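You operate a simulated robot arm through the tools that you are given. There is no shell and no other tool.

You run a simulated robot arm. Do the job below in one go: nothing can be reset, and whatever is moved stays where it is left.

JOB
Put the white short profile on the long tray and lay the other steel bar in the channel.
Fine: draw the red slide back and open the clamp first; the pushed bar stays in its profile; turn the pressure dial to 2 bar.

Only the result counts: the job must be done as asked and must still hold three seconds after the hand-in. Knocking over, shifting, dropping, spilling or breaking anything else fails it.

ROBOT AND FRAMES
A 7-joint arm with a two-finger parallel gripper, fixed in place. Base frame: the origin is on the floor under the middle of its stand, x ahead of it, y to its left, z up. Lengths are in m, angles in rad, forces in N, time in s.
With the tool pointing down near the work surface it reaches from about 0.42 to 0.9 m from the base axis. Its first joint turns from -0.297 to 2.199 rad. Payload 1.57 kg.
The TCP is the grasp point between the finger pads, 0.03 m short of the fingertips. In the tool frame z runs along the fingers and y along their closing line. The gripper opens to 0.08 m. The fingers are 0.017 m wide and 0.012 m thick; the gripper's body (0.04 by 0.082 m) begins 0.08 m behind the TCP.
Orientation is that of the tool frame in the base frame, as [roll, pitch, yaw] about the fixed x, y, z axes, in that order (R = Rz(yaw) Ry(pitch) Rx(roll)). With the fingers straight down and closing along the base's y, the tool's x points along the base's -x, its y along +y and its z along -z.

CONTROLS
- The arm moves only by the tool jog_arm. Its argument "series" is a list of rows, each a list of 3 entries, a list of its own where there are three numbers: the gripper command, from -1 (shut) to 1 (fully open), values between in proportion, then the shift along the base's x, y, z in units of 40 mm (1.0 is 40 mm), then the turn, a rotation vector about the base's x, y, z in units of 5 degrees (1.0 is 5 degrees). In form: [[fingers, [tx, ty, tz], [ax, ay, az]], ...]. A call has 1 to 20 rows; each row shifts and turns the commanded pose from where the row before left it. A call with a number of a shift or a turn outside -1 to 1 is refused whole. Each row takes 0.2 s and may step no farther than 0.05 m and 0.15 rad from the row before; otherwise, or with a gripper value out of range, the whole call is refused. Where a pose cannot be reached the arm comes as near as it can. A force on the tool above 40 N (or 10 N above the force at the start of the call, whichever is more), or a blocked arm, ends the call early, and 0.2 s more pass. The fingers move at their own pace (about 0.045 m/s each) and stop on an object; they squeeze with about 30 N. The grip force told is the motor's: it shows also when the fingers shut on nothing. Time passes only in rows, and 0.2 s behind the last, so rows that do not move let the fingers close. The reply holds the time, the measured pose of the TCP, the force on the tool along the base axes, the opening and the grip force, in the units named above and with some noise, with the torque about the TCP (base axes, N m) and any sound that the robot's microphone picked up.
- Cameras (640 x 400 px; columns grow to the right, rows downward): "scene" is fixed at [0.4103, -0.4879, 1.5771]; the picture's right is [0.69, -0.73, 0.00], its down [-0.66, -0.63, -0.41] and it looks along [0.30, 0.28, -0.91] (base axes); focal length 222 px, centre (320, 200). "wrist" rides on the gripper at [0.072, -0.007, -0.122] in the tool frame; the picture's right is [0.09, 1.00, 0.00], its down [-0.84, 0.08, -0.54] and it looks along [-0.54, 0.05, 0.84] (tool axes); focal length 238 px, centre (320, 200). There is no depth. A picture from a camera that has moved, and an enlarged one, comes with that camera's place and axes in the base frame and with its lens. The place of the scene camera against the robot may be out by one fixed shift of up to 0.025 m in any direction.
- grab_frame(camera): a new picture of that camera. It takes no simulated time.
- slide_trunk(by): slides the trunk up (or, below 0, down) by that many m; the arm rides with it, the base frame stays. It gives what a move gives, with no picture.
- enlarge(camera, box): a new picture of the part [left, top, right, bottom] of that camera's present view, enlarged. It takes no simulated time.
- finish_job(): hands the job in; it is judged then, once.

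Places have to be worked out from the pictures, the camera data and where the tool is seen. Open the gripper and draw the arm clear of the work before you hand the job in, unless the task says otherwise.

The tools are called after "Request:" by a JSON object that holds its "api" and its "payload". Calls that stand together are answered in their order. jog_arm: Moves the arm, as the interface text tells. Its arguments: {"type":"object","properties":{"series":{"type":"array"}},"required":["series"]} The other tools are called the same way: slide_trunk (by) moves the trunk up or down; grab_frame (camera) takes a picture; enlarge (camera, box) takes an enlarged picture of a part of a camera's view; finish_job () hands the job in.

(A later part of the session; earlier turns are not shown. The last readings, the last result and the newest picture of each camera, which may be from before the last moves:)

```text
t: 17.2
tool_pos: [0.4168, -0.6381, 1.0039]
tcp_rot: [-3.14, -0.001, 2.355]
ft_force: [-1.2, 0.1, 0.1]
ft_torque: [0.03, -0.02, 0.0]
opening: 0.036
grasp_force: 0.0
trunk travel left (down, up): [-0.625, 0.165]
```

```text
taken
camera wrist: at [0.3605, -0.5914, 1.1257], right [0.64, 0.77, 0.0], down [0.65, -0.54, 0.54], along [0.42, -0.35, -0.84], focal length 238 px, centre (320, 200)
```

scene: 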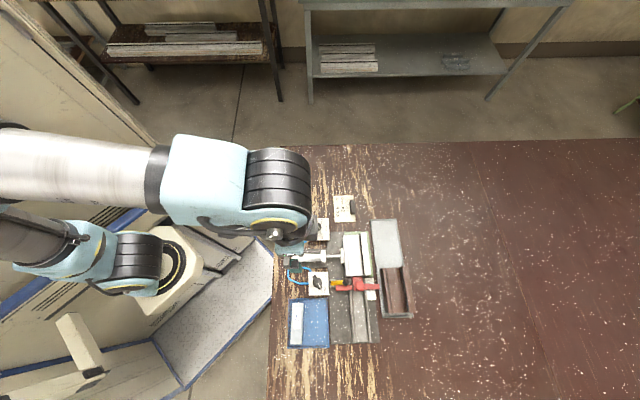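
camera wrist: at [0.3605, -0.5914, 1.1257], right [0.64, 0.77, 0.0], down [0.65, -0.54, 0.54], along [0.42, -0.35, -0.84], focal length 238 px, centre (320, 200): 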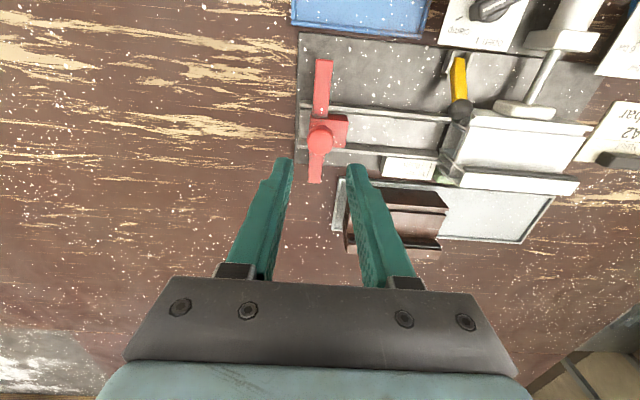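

The slide stands at its stop and stays there. Next the clamp knob: I judge its handle centre at ≈(0.427,-0.465), top ≈0.895, pointing at azimuth ≈-107°; I turn the tool -62° so that the fingers straddle the handle, hovering above.

Request:
{"api": "jog_arm", "payload": {"series": [[-0.1, [0.02, 0.333, -0.055], [0, 0, -0.954]], [-0.1, [0.02, 0.333, -0.055], [0, 0, -0.954]], [-0.1, [0.02, 0.333, -0.055], [0, 0, -0.954]], [-0.1, [0.02, 0.333, -0.055], [0, 0, -0.954]], [-0.1, [0.02, 0.333, -0.055], [0, 0, -0.954]], [-0.1, [0.02, 0.333, -0.055], [0, 0, -0.954]], [-0.1, [0.02, 0.333, -0.055], [0, 0, -0.954]], [-0.1, [0.02, 0.333, -0.055], [0, 0, -0.954]], [-0.1, [0.02, 0.333, -0.055], [0, 0, -0.954]], [-0.1, [0.02, 0.333, -0.055], [0, 0, -0.954]], [-0.1, [0.02, 0.333, -0.055], [0, 0, -0.954]], [-0.1, [0.02, 0.333, -0.055], [0, 0, -0.954]], [-0.1, [0.02, 0.333, -0.055], [0, 0, -0.954]]]}}

Request:
{"api": "grab_frame", "payload": {"camera": "wrist"}}

Request:
{"api": "enlarge", "payload": {"camera": "wrist", "box": [240, 100, 400, 200]}}

```text
t: 20.0
tool_pos: [0.4274, -0.4661, 0.9767]
tcp_rot: [3.141, -0.002, 1.271]
ft_force: [-0.5, 0.5, 0.0]
ft_torque: [0.03, -0.02, -0.01]
opening: 0.0359
grasp_force: 0.1
trunk travel left (down, up): [-0.625, 0.165]
```

```text
taken
camera wrist: at [0.4417, -0.3943, 1.0981], right [0.98, -0.21, 0.0], down [-0.17, -0.82, 0.54], along [-0.11, -0.53, -0.84], focal length 238 px, centre (320, 200)
```

wrist: 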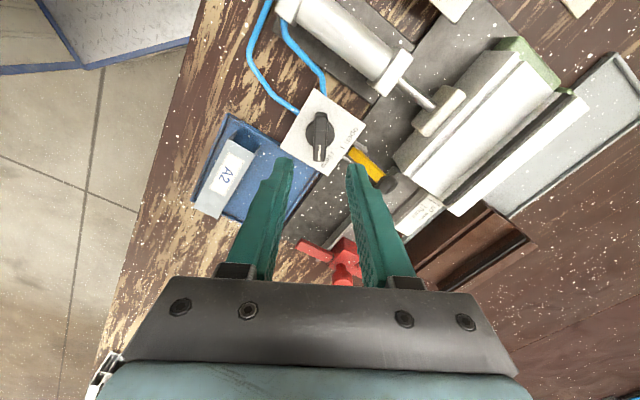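

```text
4.00 times, centred on (320, 150) of wrist
camera zoom: at [0.4417, -0.3943, 1.0981], right [0.98, -0.21, 0.0], down [-0.17, -0.82, 0.54], along [-0.11, -0.53, -0.84], focal length 953 px, centre (320, 400)
```

zoom: 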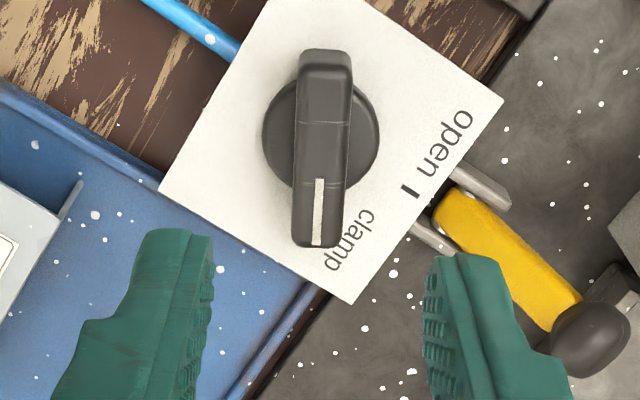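

The handle lies nicely between the fingers; I correct the TCP by about (+1, +5.5) mm and +3.4° of turn, and lower until the tips are just beside the handle.

Request:
{"api": "jog_arm", "payload": {"series": [[-0.1, [0.0275, 0.135, 0], [0, 0, 0.68]], [-0.1, [0, 0, -0.5], [0, 0, 0]], [-0.1, [0, 0, -0.5], [0, 0, 0]], [-0.1, [0, 0, -0.4], [0, 0, 0]], [-0.1, [0, 0, 0], [0, 0, 0]]]}}

Request:
{"api": "enlarge", "payload": {"camera": "wrist", "box": [240, 100, 400, 200]}}

```text
t: 21.2
tool_pos: [0.4286, -0.4579, 0.92]
tcp_rot: [3.141, -0.001, 1.333]
ft_force: [-1.2, -0.5, 0.0]
ft_torque: [0.01, 0.01, 0.0]
opening: 0.036
grasp_force: 0.0
trunk travel left (down, up): [-0.625, 0.165]
```

```text
4.00 times, centred on (320, 150) of wrist
camera zoom: at [0.4384, -0.3873, 1.042], right [0.99, -0.15, 0.0], down [-0.12, -0.83, 0.54], along [-0.08, -0.54, -0.84], focal length 953 px, centre (320, 400)
```

zoom: 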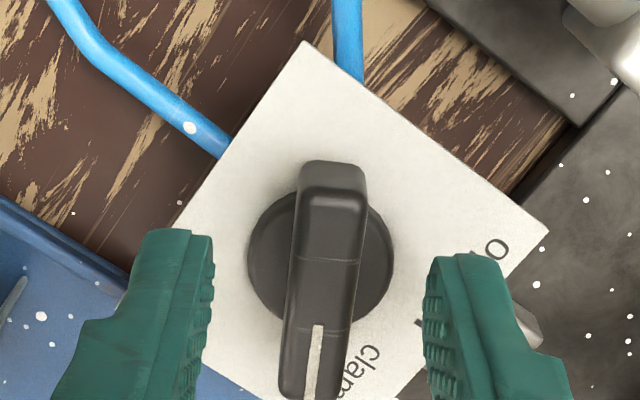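

Aligned to within a degree. I lower 7 mm more and close on the handle.

Request:
{"api": "jog_arm", "payload": {"series": [[-0.1, [0, 0, -0.18], [0, 0, 0]], [-0.4, [0, 0, 0], [0, 0, 0]], [-0.7, [0, 0, 0], [0, 0, 0]], [-1, [0, 0, 0], [0, 0, 0]], [-1, [0, 0, 0], [0, 0, 0]]]}}

Request:
{"api": "enlarge", "payload": {"camera": "wrist", "box": [240, 100, 400, 200]}}

```text
t: 22.4
tool_pos: [0.4287, -0.4597, 0.9116]
tcp_rot: [3.141, 0.0, 1.334]
ft_force: [4.0, 0.0, -1.4]
ft_torque: [-0.24, -0.07, 0.0]
opening: 0.0118
grasp_force: 29.4
trunk travel left (down, up): [-0.625, 0.165]
```

```text
4.00 times, centred on (320, 150) of wrist
camera zoom: at [0.4388, -0.3875, 1.0349], right [0.99, -0.15, 0.0], down [-0.12, -0.83, 0.54], along [-0.08, -0.54, -0.84], focal length 953 px, centre (320, 400)
```

zoom: 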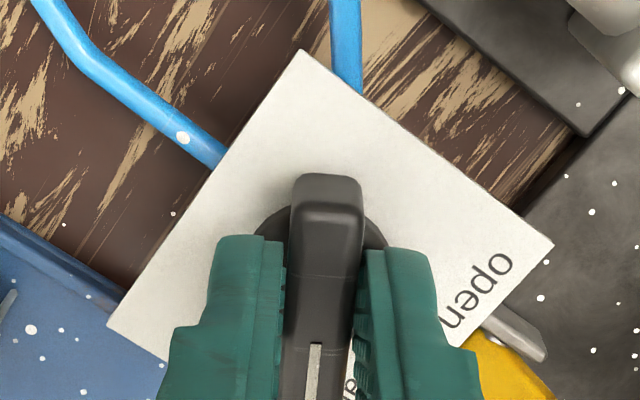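

The handle is held (11.8 mm). I turn it counter-clockwise (+z) towards "open", in stages.

Request:
{"api": "jog_arm", "payload": {"series": [[-1, [0, 0, 0], [0, 0, 1]], [-1, [0, 0, 0], [0, 0, 1]], [-1, [0, 0, 0], [0, 0, 1]], [-1, [0, 0, 0], [0, 0, 1]], [-1, [0, 0, 0], [0, 0, 1]], [-1, [0, 0, 0], [0, 0, 1]]]}}

Request:
{"api": "enlarge", "payload": {"camera": "wrist", "box": [240, 100, 400, 200]}}

```text
t: 23.8
tool_pos: [0.4266, -0.4594, 0.9137]
tcp_rot: [3.141, 0.0, 1.856]
ft_force: [-15.9, -0.8, 8.0]
ft_torque: [-0.11, 0.37, -0.05]
opening: 0.012
grasp_force: 29.6
trunk travel left (down, up): [-0.625, 0.165]
```

```text
4.00 times, centred on (320, 150) of wrist
camera zoom: at [0.3998, -0.392, 1.0349], right [0.93, 0.37, 0.0], down [0.31, -0.78, 0.54], along [0.2, -0.5, -0.84], focal length 953 px, centre (320, 400)
```

zoom: 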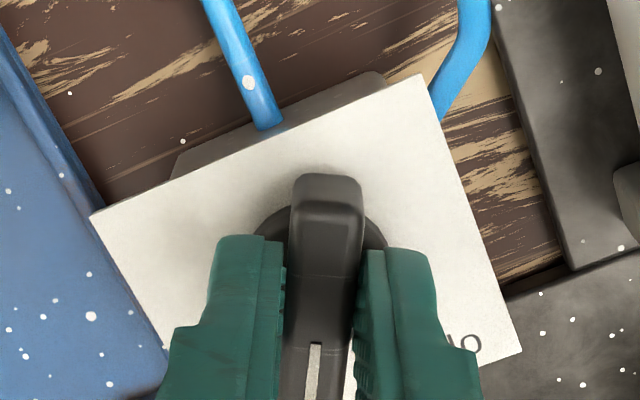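

The handle follows (30° done); a side force shows my turning axis is a few mm off, so I shift along with the arc while turning on 35° more.

Request:
{"api": "jog_arm", "payload": {"series": [[-1, [-0.04, 0, 0], [0, 0, 0.5]], [-1, [-0.03, -0.01, 0], [0, 0, 1]], [-1, [-0.02, -0.01, 0], [0, 0, 1]], [-1, [-0.02, -0.01, 0], [0, 0, 1]], [-1, [-0.015, -0.01, 0], [0, 0, 1]], [-1, [-0.015, -0.01, 0], [0, 0, 1]]]}}

Request:
{"api": "enlarge", "payload": {"camera": "wrist", "box": [240, 100, 400, 200]}}

```text
t: 25.2
tool_pos: [0.4254, -0.4602, 0.9128]
tcp_rot: [3.141, 0.003, 2.34]
ft_force: [14.2, 8.2, 8.6]
ft_torque: [0.71, 0.05, 0.08]
opening: 0.0119
grasp_force: 28.9
trunk travel left (down, up): [-0.625, 0.165]
```

```text
4.00 times, centred on (320, 150) of wrist
camera zoom: at [0.3696, -0.4129, 1.0347], right [0.65, 0.76, 0.0], down [0.64, -0.55, 0.54], along [0.41, -0.35, -0.84], focal length 953 px, centre (320, 400)
```

zoom: 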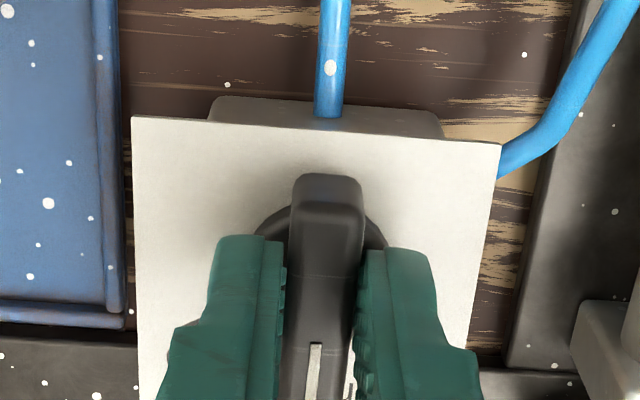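

The handle now points along az≈-46°; the "open" tick I place at az≈-41°. I turn about 5° more while relieving the side force.

Request:
{"api": "jog_arm", "payload": {"series": [[-1, [0.04, 0.02, 0], [0, 0, 0.5]], [-1, [0, 0, 0], [0, 0, 0.5]], [-1, [0, 0, 0], [0, 0, 0]]]}}

Request:
{"api": "grab_frame", "payload": {"camera": "wrist"}}

```text
t: 26.0
tool_pos: [0.4251, -0.4611, 0.9133]
tcp_rot: [-3.141, 0.002, 2.425]
ft_force: [12.4, 4.4, 9.6]
ft_torque: [0.04, -0.6, -0.62]
opening: 0.0127
grasp_force: 29.6
trunk travel left (down, up): [-0.625, 0.165]
```

```text
taken
camera wrist: at [0.3661, -0.4178, 1.0347], right [0.59, 0.81, 0.0], down [0.68, -0.49, 0.54], along [0.44, -0.32, -0.84], focal length 238 px, centre (320, 200)
```

wrist: 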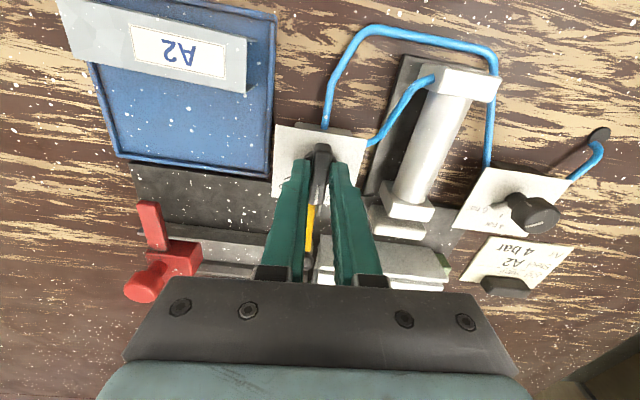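

The clamp pad has gone back (the rod is drawn into the cylinder) and a turning torque of -0.62 N·m shows the end stop: the clamp is open. I release the handle and rise.

Request:
{"api": "jog_arm", "payload": {"series": [[-1, [0, 0, 0], [0, 0, -0.3]], [-0.1, [0, 0, 0], [0, 0, 0]], [-0.1, [0, 0, 0], [0, 0, 0]], [-0.1, [0, 0, 0.6], [0, 0, 0]], [-0.1, [0, 0, 0.9], [0, 0, 0]], [-0.1, [0, 0, 0.9], [0, 0, 0]]]}}

Request:
{"api": "grab_frame", "payload": {"camera": "wrist"}}

Request:
{"api": "enlarge", "payload": {"camera": "wrist", "box": [240, 60, 400, 160]}}

Request:
{"api": "enlarge", "payload": {"camera": "wrist", "box": [60, 0, 220, 100]}}

```text
t: 27.4
tool_pos: [0.4256, -0.4601, 1.0092]
tcp_rot: [3.141, 0.0, 2.397]
ft_force: [-0.3, -0.3, -0.3]
ft_torque: [0.03, 0.05, 0.02]
opening: 0.0361
grasp_force: 0.1
trunk travel left (down, up): [-0.625, 0.165]
```

```text
taken
camera wrist: at [0.3677, -0.417, 1.1314], right [0.61, 0.8, 0.0], down [0.67, -0.51, 0.54], along [0.43, -0.33, -0.84], focal length 238 px, centre (320, 200)
```

wrist: 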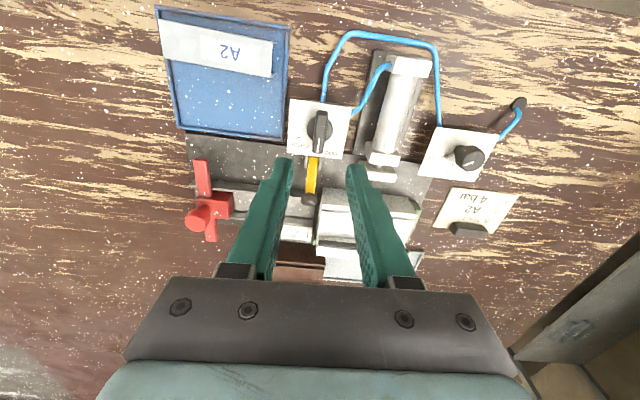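

```text
4.00 times, centred on (320, 110) of wrist
camera zoom: at [0.3677, -0.417, 1.1314], right [0.61, 0.8, 0.0], down [0.67, -0.51, 0.54], along [0.43, -0.33, -0.84], focal length 953 px, centre (320, 560)
```

zoom: 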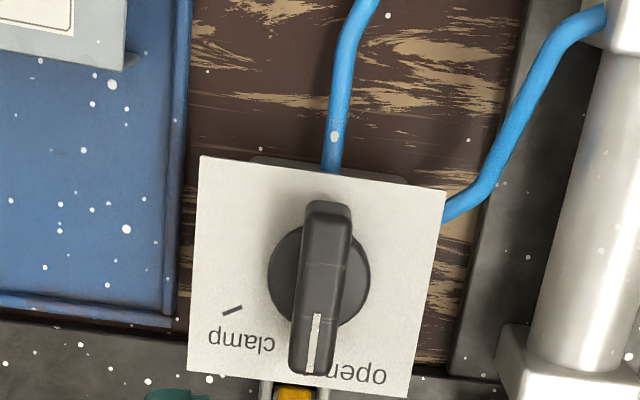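

```text
4.00 times, centred on (140, 50) of wrist
camera zoom: at [0.3677, -0.417, 1.1314], right [0.61, 0.8, 0.0], down [0.67, -0.51, 0.54], along [0.43, -0.33, -0.84], focal length 953 px, centre (1040, 800)
```

zoom: 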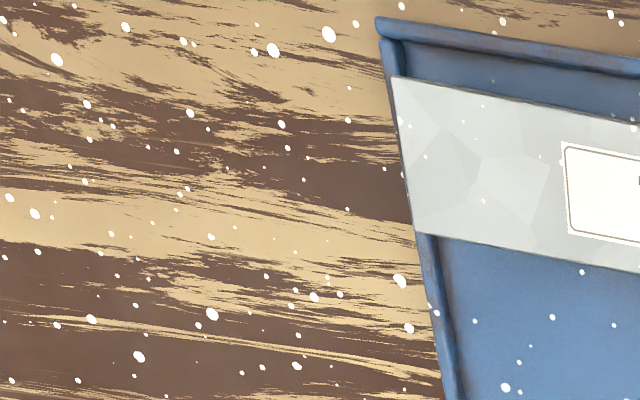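

The handle now stands at "open" and holds there. Next the dial: centre ≈(0.548,-0.349), top ≈0.896, ticks at az ≈-106° (6), -46° (4), +14° (2), so it needs +120°. I go above it with yaw 60°, so that one continuous turn ends at yaw 180°.

Request:
{"api": "jog_arm", "payload": {"series": [[-0.1, [0.19, 0.173, -0.053], [0, 0, -0.966]], [-0.1, [0.19, 0.173, -0.053], [0, 0, -0.966]], [-0.1, [0.19, 0.173, -0.053], [0, 0, -0.966]], [-0.1, [0.19, 0.173, -0.053], [0, 0, -0.966]], [-0.1, [0.19, 0.173, -0.053], [0, 0, -0.966]], [-0.1, [0.19, 0.173, -0.053], [0, 0, -0.966]], [-0.1, [0.19, 0.173, -0.053], [0, 0, -0.966]], [-0.1, [0.19, 0.173, -0.053], [0, 0, -0.966]], [-0.1, [0.19, 0.173, -0.053], [0, 0, -0.966]], [-0.1, [0.19, 0.173, -0.053], [0, 0, -0.966]], [-0.1, [0.19, 0.173, -0.053], [0, 0, -0.966]], [-0.1, [0.19, 0.173, -0.053], [0, 0, -0.966]], [-0.1, [0.19, 0.173, -0.053], [0, 0, -0.966]], [-0.1, [0.19, 0.173, -0.053], [0, 0, -0.966]], [-0.1, [0.19, 0.173, -0.053], [0, 0, -0.966]], [-0.1, [0.19, 0.173, -0.053], [0, 0, -0.966]]]}}

Request:
{"api": "grab_frame", "payload": {"camera": "wrist"}}

Request:
{"api": "enlarge", "payload": {"camera": "wrist", "box": [240, 100, 400, 200]}}

```text
t: 30.8
tool_pos: [0.5471, -0.3498, 0.9744]
tcp_rot: [3.141, 0.002, 1.046]
ft_force: [0.6, -0.4, 0.0]
ft_torque: [-0.04, 0.03, 0.01]
opening: 0.036
grasp_force: 0.1
trunk travel left (down, up): [-0.625, 0.165]
```

```text
taken
camera wrist: at [0.5763, -0.2839, 1.0964], right [0.91, -0.42, 0.0], down [-0.35, -0.76, 0.54], along [-0.23, -0.49, -0.84], focal length 238 px, centre (320, 200)
```

wrist: 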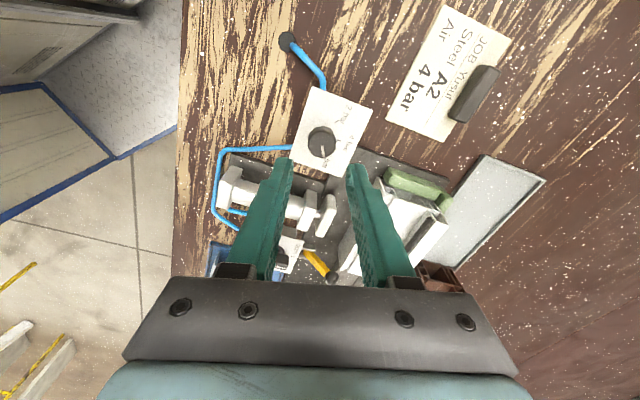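

```text
4.00 times, centred on (320, 150) of wrist
camera zoom: at [0.5763, -0.2839, 1.0964], right [0.91, -0.42, 0.0], down [-0.35, -0.76, 0.54], along [-0.23, -0.49, -0.84], focal length 953 px, centre (320, 400)
```

zoom: 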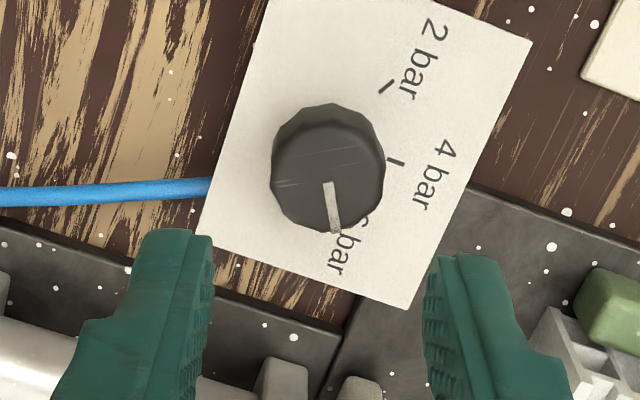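

The dial is centred within a millimetre under the TCP. I lower to tips ≈0.884 and close on it.

Request:
{"api": "jog_arm", "payload": {"series": [[-0.1, [0, 0, -0.5], [0, 0, 0]], [-0.1, [0, 0, -0.5], [0, 0, 0]], [-0.1, [0, 0, -0.5], [0, 0, 0]], [-0.1, [0, 0, 0], [0, 0, 0]], [-0.4, [0, 0, 0], [0, 0, 0]], [-1, [0, 0, 0], [0, 0, 0]], [-1, [0, 0, 0], [0, 0, 0]]]}}

Request:
{"api": "enlarge", "payload": {"camera": "wrist", "box": [240, 100, 400, 200]}}

```text
t: 32.4
tool_pos: [0.5467, -0.3507, 0.914]
tcp_rot: [3.139, 0.001, 1.049]
ft_force: [11.9, -6.8, -4.2]
ft_torque: [-0.31, -0.38, 0.0]
opening: 0.0253
grasp_force: 29.0
trunk travel left (down, up): [-0.625, 0.165]
```

```text
4.00 times, centred on (320, 150) of wrist
camera zoom: at [0.5768, -0.2849, 1.0365], right [0.91, -0.42, 0.0], down [-0.35, -0.76, 0.54], along [-0.22, -0.49, -0.84], focal length 953 px, centre (320, 400)
```

zoom: 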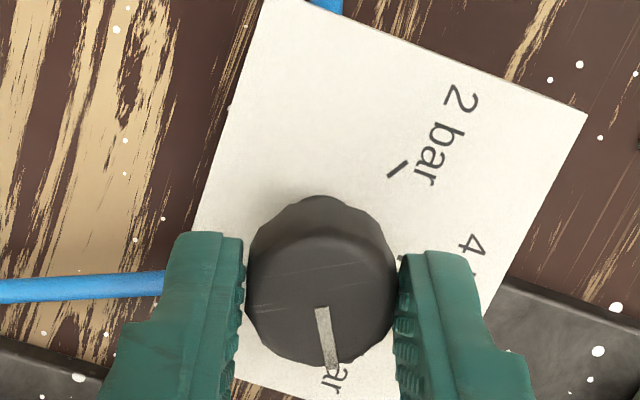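

Held at 25.3 mm. I ease the side force and turn +60° first, then check.

Request:
{"api": "jog_arm", "payload": {"series": [[-1, [0.025, -0.015, 0], [0, 0, 0.5]], [-1, [0, 0, 0], [0, 0, 1]], [-1, [0, 0, 0], [0, 0, 1]], [-1, [0, 0, 0], [0, 0, 1]], [-1, [0, 0, 0], [0, 0, 1]], [-1, [0, 0, 0], [0, 0, 1]], [-1, [0, 0, 0], [0, 0, 1]]]}}

Request:
{"api": "enlarge", "payload": {"camera": "wrist", "box": [240, 100, 400, 200]}}

```text
t: 34.0
tool_pos: [0.5481, -0.3518, 0.9142]
tcp_rot: [3.141, 0.002, 1.618]
ft_force: [14.2, -6.9, -8.5]
ft_torque: [-0.01, -0.45, -0.03]
opening: 0.0254
grasp_force: 37.0
trunk travel left (down, up): [-0.625, 0.165]
```

```text
4.00 times, centred on (320, 150) of wrist
camera zoom: at [0.5377, -0.2794, 1.0365], right [0.99, 0.14, 0.0], down [0.12, -0.83, 0.54], along [0.07, -0.54, -0.84], focal length 953 px, centre (320, 400)
```

zoom: 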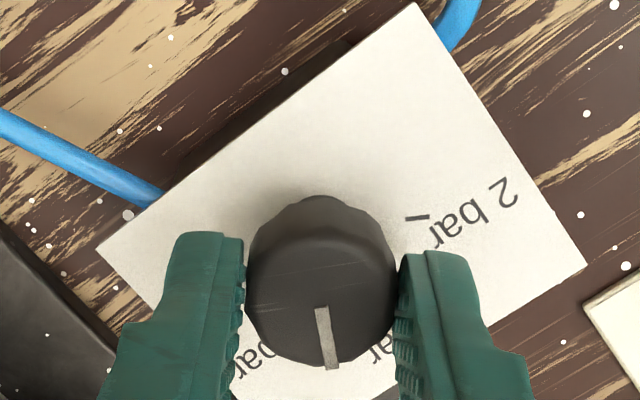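

The dial follows. I go on turning with a small correction towards +x/-y.

Request:
{"api": "jog_arm", "payload": {"series": [[-1, [0.03, -0.015, 0], [0, 0, 1]], [-1, [0.01, -0.005, 0], [0, 0, 1]], [-1, [0, 0, 0], [0, 0, 1]], [-1, [0, 0, 0], [0, 0, 1]], [-1, [0, 0, 0], [0, 0, 1]], [-1, [0, 0, 0], [0, 0, 1]], [-1, [0, 0, 0], [0, 0, 1]]]}}

Request:
{"api": "enlarge", "payload": {"camera": "wrist", "box": [240, 100, 400, 200]}}

```text
t: 35.6
tool_pos: [0.5481, -0.3516, 0.9144]
tcp_rot: [3.141, -0.001, 2.23]
ft_force: [2.1, 6.7, -7.1]
ft_torque: [0.15, -0.17, 0.01]
opening: 0.0256
grasp_force: 36.7
trunk travel left (down, up): [-0.625, 0.165]
```

```text
4.00 times, centred on (320, 150) of wrist
camera zoom: at [0.4994, -0.298, 1.0367], right [0.73, 0.68, 0.0], down [0.57, -0.62, 0.54], along [0.37, -0.4, -0.84], focal length 953 px, centre (320, 400)
```

zoom: 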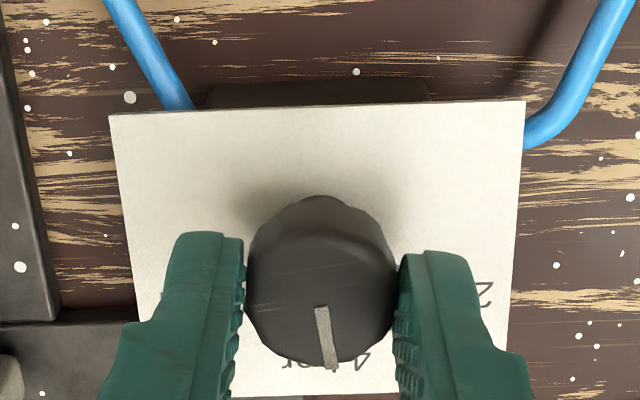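

68° done. I turn the remaining ≈52°.

Request:
{"api": "jog_arm", "payload": {"series": [[-1, [0, 0, 0], [0, 0, 1]], [-1, [0, 0, 0], [0, 0, 1]], [-1, [0, 0, 0], [0, 0, 1]], [-1, [0, 0, 0], [0, 0, 1]], [-1, [0, 0, 0], [0, 0, 1]], [-1, [0, 0, 0], [0, 0, 1]], [-1, [0, 0, 0], [0, 0, 1]], [-1, [0, 0, 0], [0, 0, 1]], [-1, [0, 0, 0], [0, 0, 1]], [-1, [0, 0, 0], [0, 0, 1]]]}}

Request:
{"api": "enlarge", "payload": {"camera": "wrist", "box": [240, 120, 400, 220]}}

```text
t: 37.8
tool_pos: [0.5496, -0.3504, 0.9152]
tcp_rot: [-3.141, -0.001, 3.101]
ft_force: [5.4, 24.0, -9.9]
ft_torque: [0.84, 0.14, -0.01]
opening: 0.0255
grasp_force: 36.6
trunk travel left (down, up): [-0.625, 0.165]
```

```text
4.00 times, centred on (320, 170) of wrist
camera zoom: at [0.4768, -0.3536, 1.0367], right [-0.05, 1.0, 0.0], down [0.84, 0.04, 0.54], along [0.54, 0.03, -0.84], focal length 953 px, centre (320, 320)
```

zoom: 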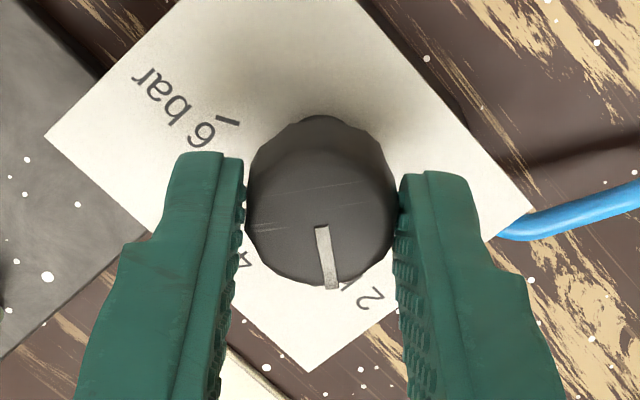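

117.6° are done; I add the last 2°, ease the side force, then release, rise and look.

Request:
{"api": "jog_arm", "payload": {"series": [[-1, [0.01, 0.04, 0], [0, 0, 0.4]], [-1, [0, 0, 0], [0, 0, 0]], [-0.1, [0, 0, 0], [0, 0, 0]], [-0.1, [0, 0, 0], [0, 0, 0]], [-0.1, [0, 0, 0.6], [0, 0, 0]], [-0.1, [0, 0, 0.9], [0, 0, 0]], [-0.1, [-0.4, 0, 0.5], [0, 0, 0]], [-0.1, [-0.4, 0, 0.5], [0, 0, 0]]]}}

Request:
{"api": "grab_frame", "payload": {"camera": "wrist"}}

Request:
{"api": "enlarge", "payload": {"camera": "wrist", "box": [260, 100, 380, 175]}}

```text
t: 39.6
tool_pos: [0.518, -0.3498, 1.0152]
tcp_rot: [3.141, 0.0, 3.135]
ft_force: [-0.9, -0.4, 0.1]
ft_torque: [0.0, 0.04, 0.02]
opening: 0.036
grasp_force: 0.1
trunk travel left (down, up): [-0.625, 0.165]
```

```text
taken
camera wrist: at [0.445, -0.3557, 1.1372], right [-0.08, 1.0, 0.0], down [0.84, 0.07, 0.54], along [0.54, 0.05, -0.84], focal length 238 px, centre (320, 200)
```

wrist: 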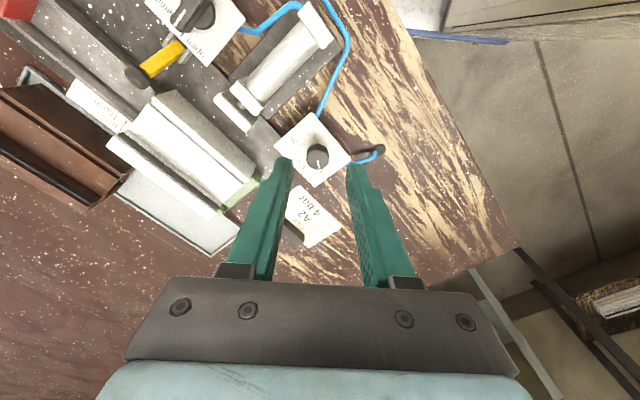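

```text
5.33 times, centred on (320, 138) of wrist
camera zoom: at [0.445, -0.3557, 1.1372], right [-0.08, 1.0, 0.0], down [0.84, 0.07, 0.54], along [0.54, 0.05, -0.84], focal length 1271 px, centre (320, 533)
```

zoom: 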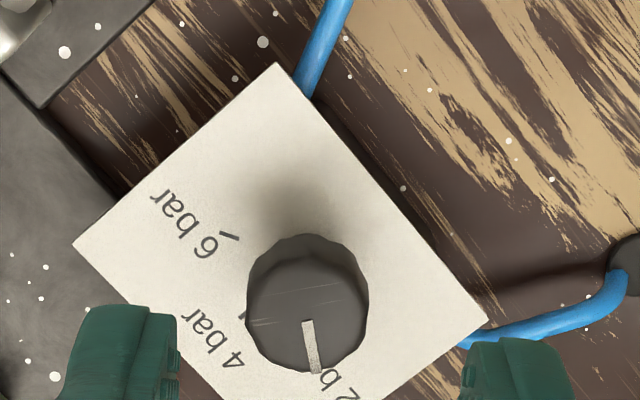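

From here the knob hides the 2 bar tick. I look with the scene camera too.

Request:
{"api": "enlarge", "payload": {"camera": "scene", "box": [296, 205, 344, 245]}}

Request:
{"api": "grab_frame", "payload": {"camera": "scene"}}

```text
10.00 times, centred on (320, 225) of scene
camera zoom: at [0.4103, -0.4879, 1.5771], right [0.69, -0.73, 0.0], down [-0.66, -0.63, -0.41], along [0.3, 0.28, -0.91], focal length 2224 px, centre (320, -50)
```

zoom: 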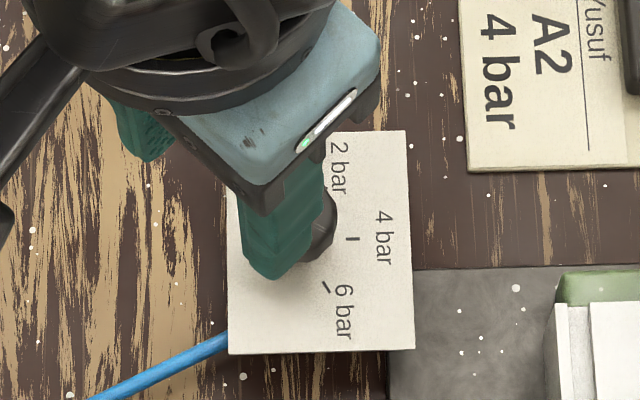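

```text
taken
```

scene: 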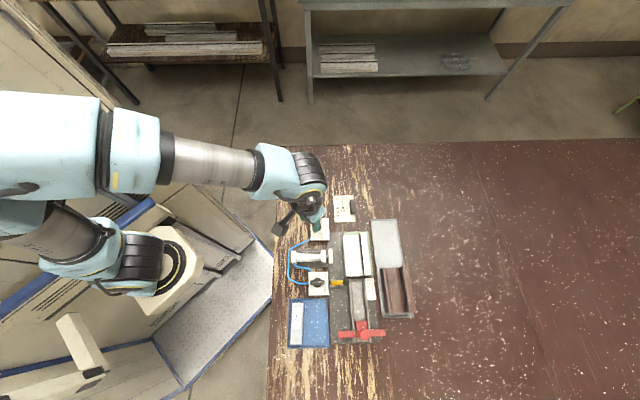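

I enlarge the retracted clamp pad and the profile in the present wrist view to judge the room for the fingers.

Request:
{"api": "enlarge", "payload": {"camera": "wrist", "box": [100, 60, 292, 180]}}

Request:
{"api": "enlarge", "payload": {"camera": "wrist", "box": [100, 150, 260, 260]}}

```text
3.33 times, centred on (196, 120) of wrist
camera zoom: at [0.445, -0.3557, 1.1372], right [-0.08, 1.0, 0.0], down [0.84, 0.07, 0.54], along [0.54, 0.05, -0.84], focal length 794 px, centre (733, 467)
```

zoom: 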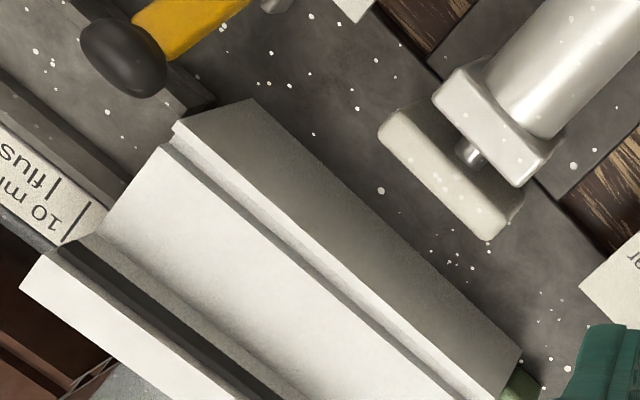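

```text
3.64 times, centred on (180, 205) of wrist
camera zoom: at [0.445, -0.3557, 1.1372], right [-0.08, 1.0, 0.0], down [0.84, 0.07, 0.54], along [0.54, 0.05, -0.84], focal length 867 px, centre (829, 182)
```

zoom: 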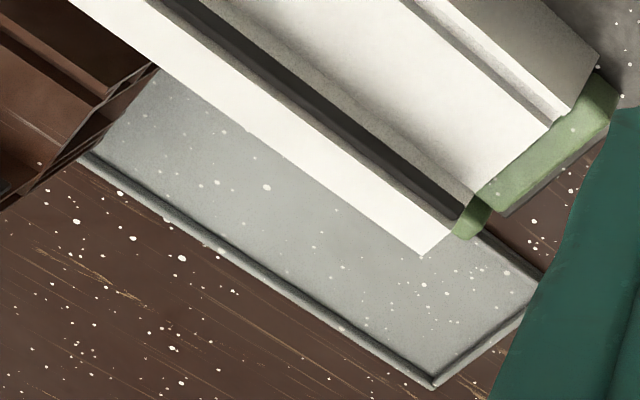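

The pad has drawn back about 30 mm, so both long sides of the profile are free. I go above the profile's middle (≈(0.565,-0.494)) with the tool turned to close across it, fully open.

Request:
{"api": "jog_arm", "payload": {"series": [[1, [0.117, -0.36, 0], [0, 0, 0.91]], [1, [0.117, -0.36, 0], [0, 0, 0.91]], [1, [0.117, -0.36, 0], [0, 0, 0.91]], [1, [0.117, -0.36, 0], [0, 0, 0.91]], [1, [0.117, -0.36, 0], [0, 0, 0.91]], [1, [0.117, -0.36, 0], [0, 0, 0.91]], [1, [0.117, -0.36, 0], [0, 0, 0.91]], [1, [0.117, -0.36, 0], [0, 0, 0.91]], [1, [0.117, -0.36, 0], [0, 0, 0.91]], [1, [0.117, -0.36, 0], [0, 0, 0.91]]]}}

Request:
{"api": "grab_frame", "payload": {"camera": "wrist"}}

Request:
{"api": "enlarge", "payload": {"camera": "wrist", "box": [240, 90, 400, 190]}}

Request:
{"api": "enlarge", "payload": {"camera": "scene", "box": [296, 205, 344, 245]}}

```text
t: 41.8
tool_pos: [0.5632, -0.4953, 1.0148]
tcp_rot: [-3.141, -0.001, -2.354]
ft_force: [0.1, 0.4, 0.8]
ft_torque: [0.0, -0.02, -0.03]
opening: 0.08
grasp_force: 0.1
trunk travel left (down, up): [-0.625, 0.165]
```

```text
taken
camera wrist: at [0.5175, -0.5498, 1.1373], right [-0.77, 0.64, 0.0], down [0.54, 0.65, 0.54], along [0.35, 0.42, -0.84], focal length 238 px, centre (320, 200)
```

wrist: 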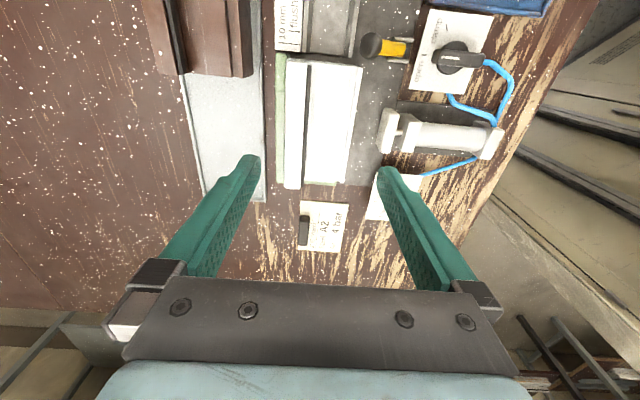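

```text
4.00 times, centred on (320, 140) of wrist
camera zoom: at [0.5175, -0.5498, 1.1373], right [-0.77, 0.64, 0.0], down [0.54, 0.65, 0.54], along [0.35, 0.42, -0.84], focal length 953 px, centre (320, 440)
```

zoom: 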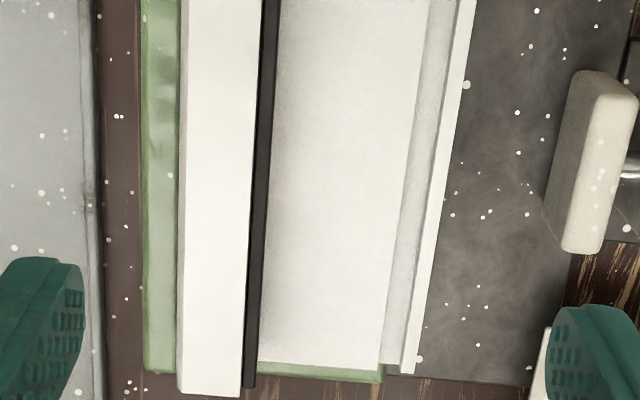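

```text
10.00 times, centred on (320, 225) of scene
camera zoom: at [0.4103, -0.4879, 1.5771], right [0.69, -0.73, 0.0], down [-0.66, -0.63, -0.41], along [0.3, 0.28, -0.91], focal length 2224 px, centre (320, -50)
```

zoom: 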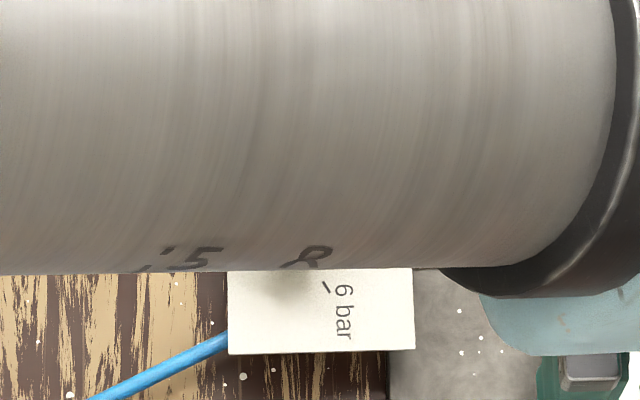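

A green fence runs along the profile's far side, so the far finger has to stay above it. I shift 60 mm towards the tray for a second view to get the fence's height.

Request:
{"api": "jog_arm", "payload": {"series": [[1, [0.53, -0.53, 0], [0, 0, 0]], [1, [0.53, -0.53, 0], [0, 0, 0]], [1, [0.53, -0.53, 0], [0, 0, 0]]]}}

Request:
{"api": "grab_frame", "payload": {"camera": "wrist"}}

Request:
{"api": "enlarge", "payload": {"camera": "wrist", "box": [280, 90, 440, 190]}}

Request:
{"api": "enlarge", "payload": {"camera": "wrist", "box": [280, 20, 440, 120]}}

```text
t: 42.6
tool_pos: [0.6271, -0.5586, 1.0147]
tcp_rot: [-3.141, -0.001, -2.355]
ft_force: [-0.6, -0.2, 0.5]
ft_torque: [-0.04, 0.0, -0.01]
opening: 0.0801
grasp_force: 0.1
trunk travel left (down, up): [-0.625, 0.165]
```

```text
taken
camera wrist: at [0.5809, -0.6136, 1.1371], right [-0.77, 0.64, 0.0], down [0.54, 0.65, 0.54], along [0.35, 0.42, -0.84], focal length 238 px, centre (320, 200)
```

wrist: 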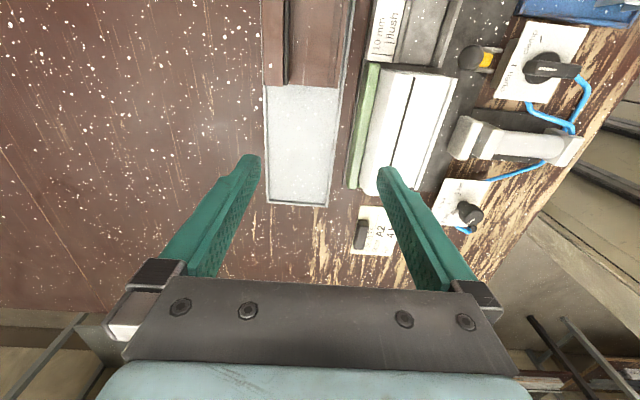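

```text
4.00 times, centred on (360, 140) of wrist
camera zoom: at [0.5809, -0.6136, 1.1371], right [-0.77, 0.64, 0.0], down [0.54, 0.65, 0.54], along [0.35, 0.42, -0.84], focal length 953 px, centre (160, 440)
```

zoom: 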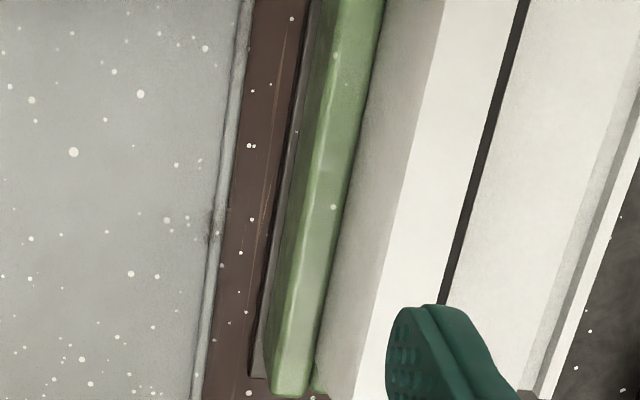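

```text
4.00 times, centred on (360, 70) of wrist
camera zoom: at [0.5809, -0.6136, 1.1371], right [-0.77, 0.64, 0.0], down [0.54, 0.65, 0.54], along [0.35, 0.42, -0.84], focal length 953 px, centre (160, 720)
```

zoom: 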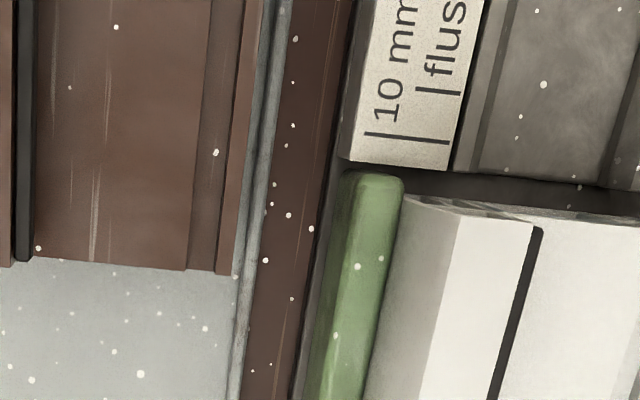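

I zoom further into the fence/profile gap to measure the heights well.

Request:
{"api": "enlarge", "payload": {"camera": "wrist", "box": [340, 60, 404, 100]}}

Request:
{"api": "enlarge", "payload": {"camera": "wrist", "box": [340, 120, 404, 160]}}

Request:
{"api": "enlarge", "payload": {"camera": "wrist", "box": [340, 155, 404, 195]}}

```text
10.00 times, centred on (372, 80) of wrist
camera zoom: at [0.5809, -0.6136, 1.1371], right [-0.77, 0.64, 0.0], down [0.54, 0.65, 0.54], along [0.35, 0.42, -0.84], focal length 2384 px, centre (-200, 1400)
```

zoom: 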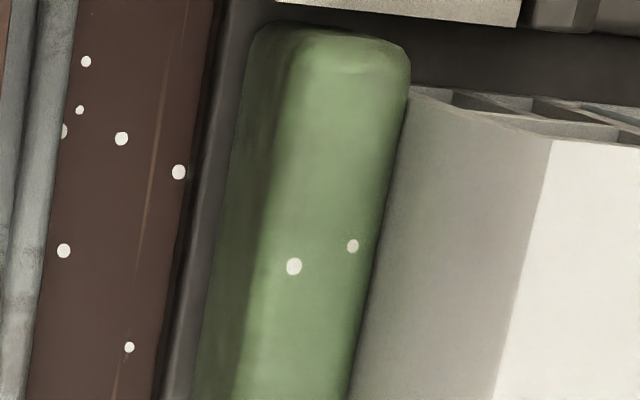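

```text
10.00 times, centred on (372, 140) of wrist
camera zoom: at [0.5809, -0.6136, 1.1371], right [-0.77, 0.64, 0.0], down [0.54, 0.65, 0.54], along [0.35, 0.42, -0.84], focal length 2384 px, centre (-200, 800)
```

zoom: 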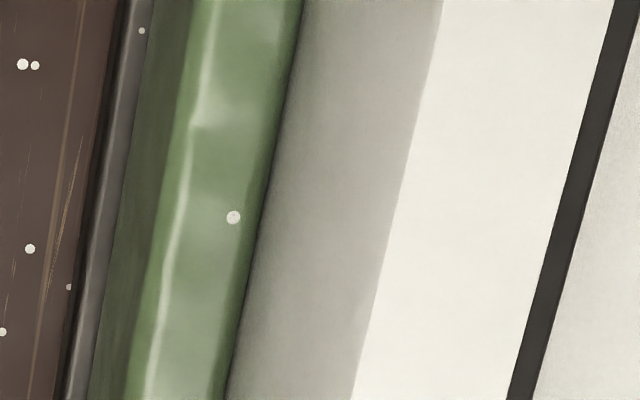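

```text
10.00 times, centred on (372, 175) of wrist
camera zoom: at [0.5809, -0.6136, 1.1371], right [-0.77, 0.64, 0.0], down [0.54, 0.65, 0.54], along [0.35, 0.42, -0.84], focal length 2384 px, centre (-200, 450)
```

zoom: 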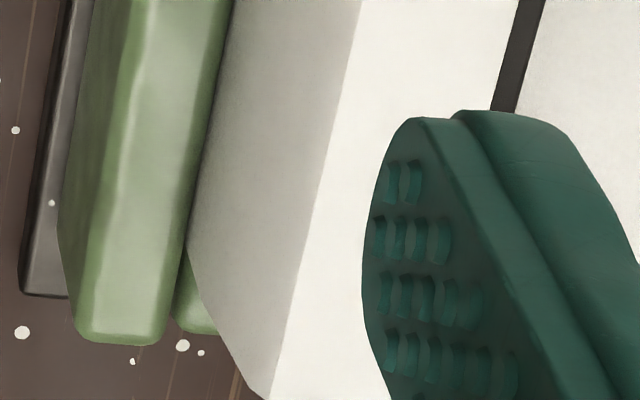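

I check the near top edge of the profile in this view too.

Request:
{"api": "enlarge", "payload": {"camera": "wrist", "box": [392, 60, 472, 110]}}

Request:
{"api": "enlarge", "payload": {"camera": "wrist", "box": [392, 110, 472, 160]}}

```text
8.00 times, centred on (432, 85) of wrist
camera zoom: at [0.5809, -0.6136, 1.1371], right [-0.77, 0.64, 0.0], down [0.54, 0.65, 0.54], along [0.35, 0.42, -0.84], focal length 1907 px, centre (-576, 1120)
```

zoom: 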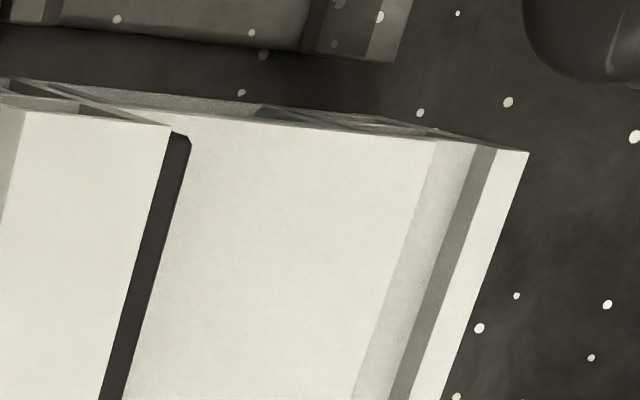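

```text
8.00 times, centred on (432, 135) of wrist
camera zoom: at [0.5809, -0.6136, 1.1371], right [-0.77, 0.64, 0.0], down [0.54, 0.65, 0.54], along [0.35, 0.42, -0.84], focal length 1907 px, centre (-576, 720)
```

zoom: 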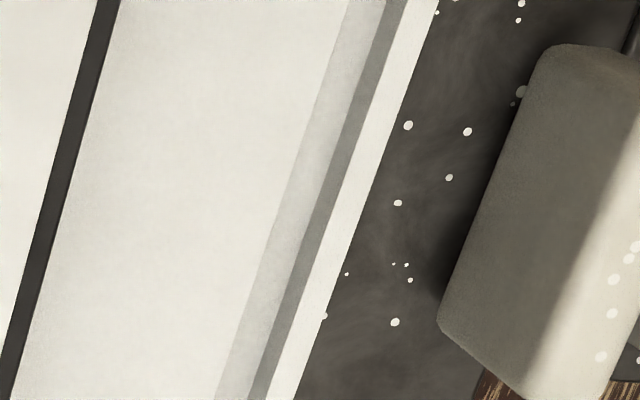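

The fence top is ≈0.875, the near lip ≈0.890 and the ridge ≈0.913; width ≈66 mm, middle ≈(0.564,-0.493). With tips at ≈0.880 both fingers clear the fence and still hold the walls. I go above the middle at TCP z≈0.955.

Request:
{"api": "jog_arm", "payload": {"series": [[1, [-0.392, 0.409, 0], [0, 0, 0]], [1, [-0.392, 0.409, 0], [0, 0, 0]], [1, [-0.392, 0.409, -0.5], [0, 0, 0]], [1, [-0.392, 0.409, -0.99], [0, 0, 0]], [1, [0, 0, 0], [0, 0, 0]]]}}

Request:
{"api": "grab_frame", "payload": {"camera": "wrist"}}

Request:
{"api": "enlarge", "payload": {"camera": "wrist", "box": [220, 100, 420, 225]}}

```text
t: 43.8
tool_pos: [0.5635, -0.4927, 0.9534]
tcp_rot: [3.141, 0.001, -2.354]
ft_force: [-0.3, 0.0, 0.4]
ft_torque: [0.0, -0.02, -0.03]
opening: 0.0799
grasp_force: 0.1
trunk travel left (down, up): [-0.625, 0.165]
```

```text
taken
camera wrist: at [0.5176, -0.5473, 1.0765], right [-0.77, 0.64, 0.0], down [0.54, 0.65, 0.54], along [0.35, 0.42, -0.84], focal length 238 px, centre (320, 200)
```

wrist: 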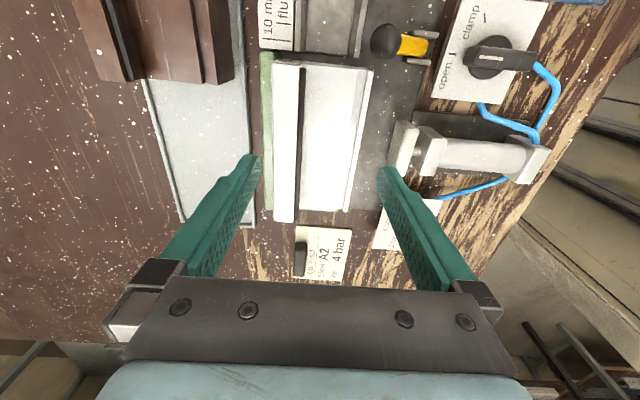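

```text
3.20 times, centred on (320, 162) of wrist
camera zoom: at [0.5176, -0.5473, 1.0765], right [-0.77, 0.64, 0.0], down [0.54, 0.65, 0.54], along [0.35, 0.42, -0.84], focal length 763 px, centre (320, 320)
```

zoom: 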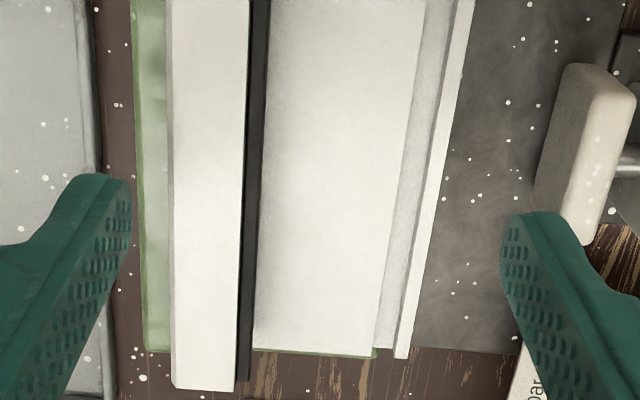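

The fingers are centred over the profile within a millimetre. I lower 44 mm (tips ≈0.879) and look before closing.

Request:
{"api": "jog_arm", "payload": {"series": [[1, [0.005, 0, -0.5], [0, 0, 0]], [1, [0.005, 0, -0.45], [0, 0, 0]], [1, [0, 0, -0.12], [0, 0, 0]], [1, [0, 0, 0], [0, 0, 0]]]}}

Request:
{"api": "enlarge", "payload": {"camera": "wrist", "box": [220, 100, 420, 225]}}

```text
t: 44.8
tool_pos: [0.565, -0.4922, 0.9123]
tcp_rot: [3.141, -0.001, -2.355]
ft_force: [-0.3, 0.9, -0.8]
ft_torque: [-0.03, 0.0, -0.02]
opening: 0.0799
grasp_force: 0.0
trunk travel left (down, up): [-0.625, 0.165]
```

```text
3.20 times, centred on (320, 162) of wrist
camera zoom: at [0.5188, -0.5475, 1.0344], right [-0.77, 0.64, 0.0], down [0.54, 0.65, 0.54], along [0.35, 0.42, -0.84], focal length 763 px, centre (320, 320)
```

zoom: 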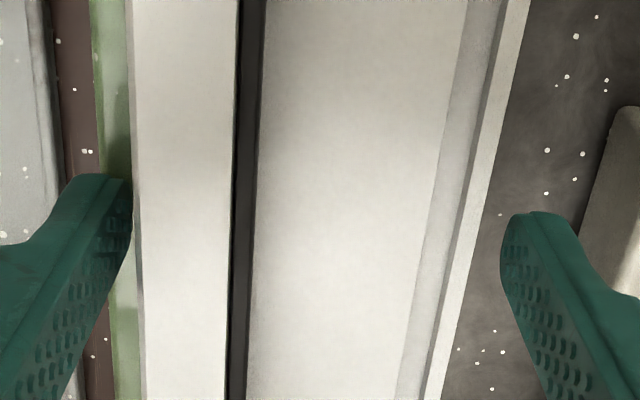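

Both fingers stand clear of the walls by 7–8 mm and above the fence. I lower 2 mm more and close.

Request:
{"api": "jog_arm", "payload": {"series": [[1, [0, 0, -0.05], [0, 0, 0]], [0.7, [0, 0, 0], [0, 0, 0]], [0.4, [0, 0, 0], [0, 0, 0]], [-1, [0, 0, 0], [0, 0, 0]], [-1, [0, 0, 0], [0, 0, 0]]]}}

Request:
{"api": "grab_frame", "payload": {"camera": "wrist"}}

```text
t: 46.0
tool_pos: [0.5664, -0.4933, 0.9101]
tcp_rot: [3.14, -0.001, -2.354]
ft_force: [-0.7, -0.9, 0.5]
ft_torque: [-0.01, 0.08, 0.05]
opening: 0.0695
grasp_force: 30.4
trunk travel left (down, up): [-0.625, 0.165]
```

```text
taken
camera wrist: at [0.5189, -0.5476, 1.0324], right [-0.77, 0.64, 0.0], down [0.54, 0.65, 0.54], along [0.35, 0.42, -0.84], focal length 238 px, centre (320, 200)
```

wrist: 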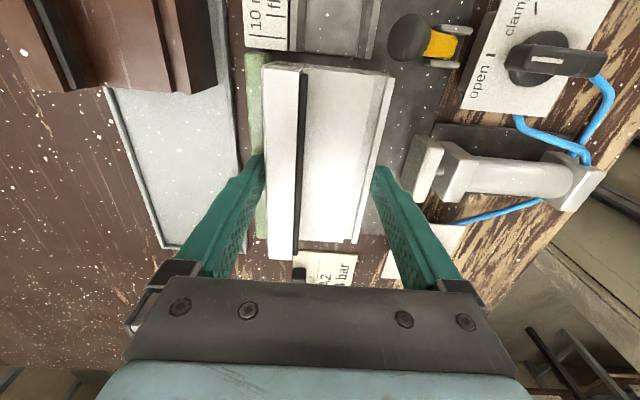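

Held at 69.5 mm with 30 N. I lift 12 mm slowly and check the grip.

Request:
{"api": "jog_arm", "payload": {"series": [[-1, [0, 0, 0.1], [0, 0, 0]], [-1, [0, 0, 0.1], [0, 0, 0]], [-1, [0, 0, 0.1], [0, 0, 0]], [-1, [0, 0, 0], [0, 0, 0]]]}}

Request:
{"api": "grab_frame", "payload": {"camera": "wrist"}}

```text
t: 47.0
tool_pos: [0.5663, -0.4938, 0.9237]
tcp_rot: [-3.14, 0.001, -2.353]
ft_force: [-0.4, -1.0, -3.3]
ft_torque: [-0.01, -0.01, 0.03]
opening: 0.0695
grasp_force: 30.3
trunk travel left (down, up): [-0.625, 0.165]
```

```text
taken
camera wrist: at [0.5192, -0.5476, 1.0445], right [-0.77, 0.64, 0.0], down [0.54, 0.65, 0.54], along [0.35, 0.42, -0.84], focal length 238 px, centre (320, 200)
```

wrist: 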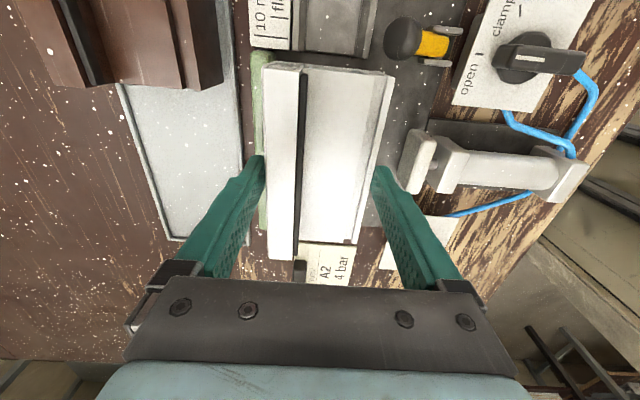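

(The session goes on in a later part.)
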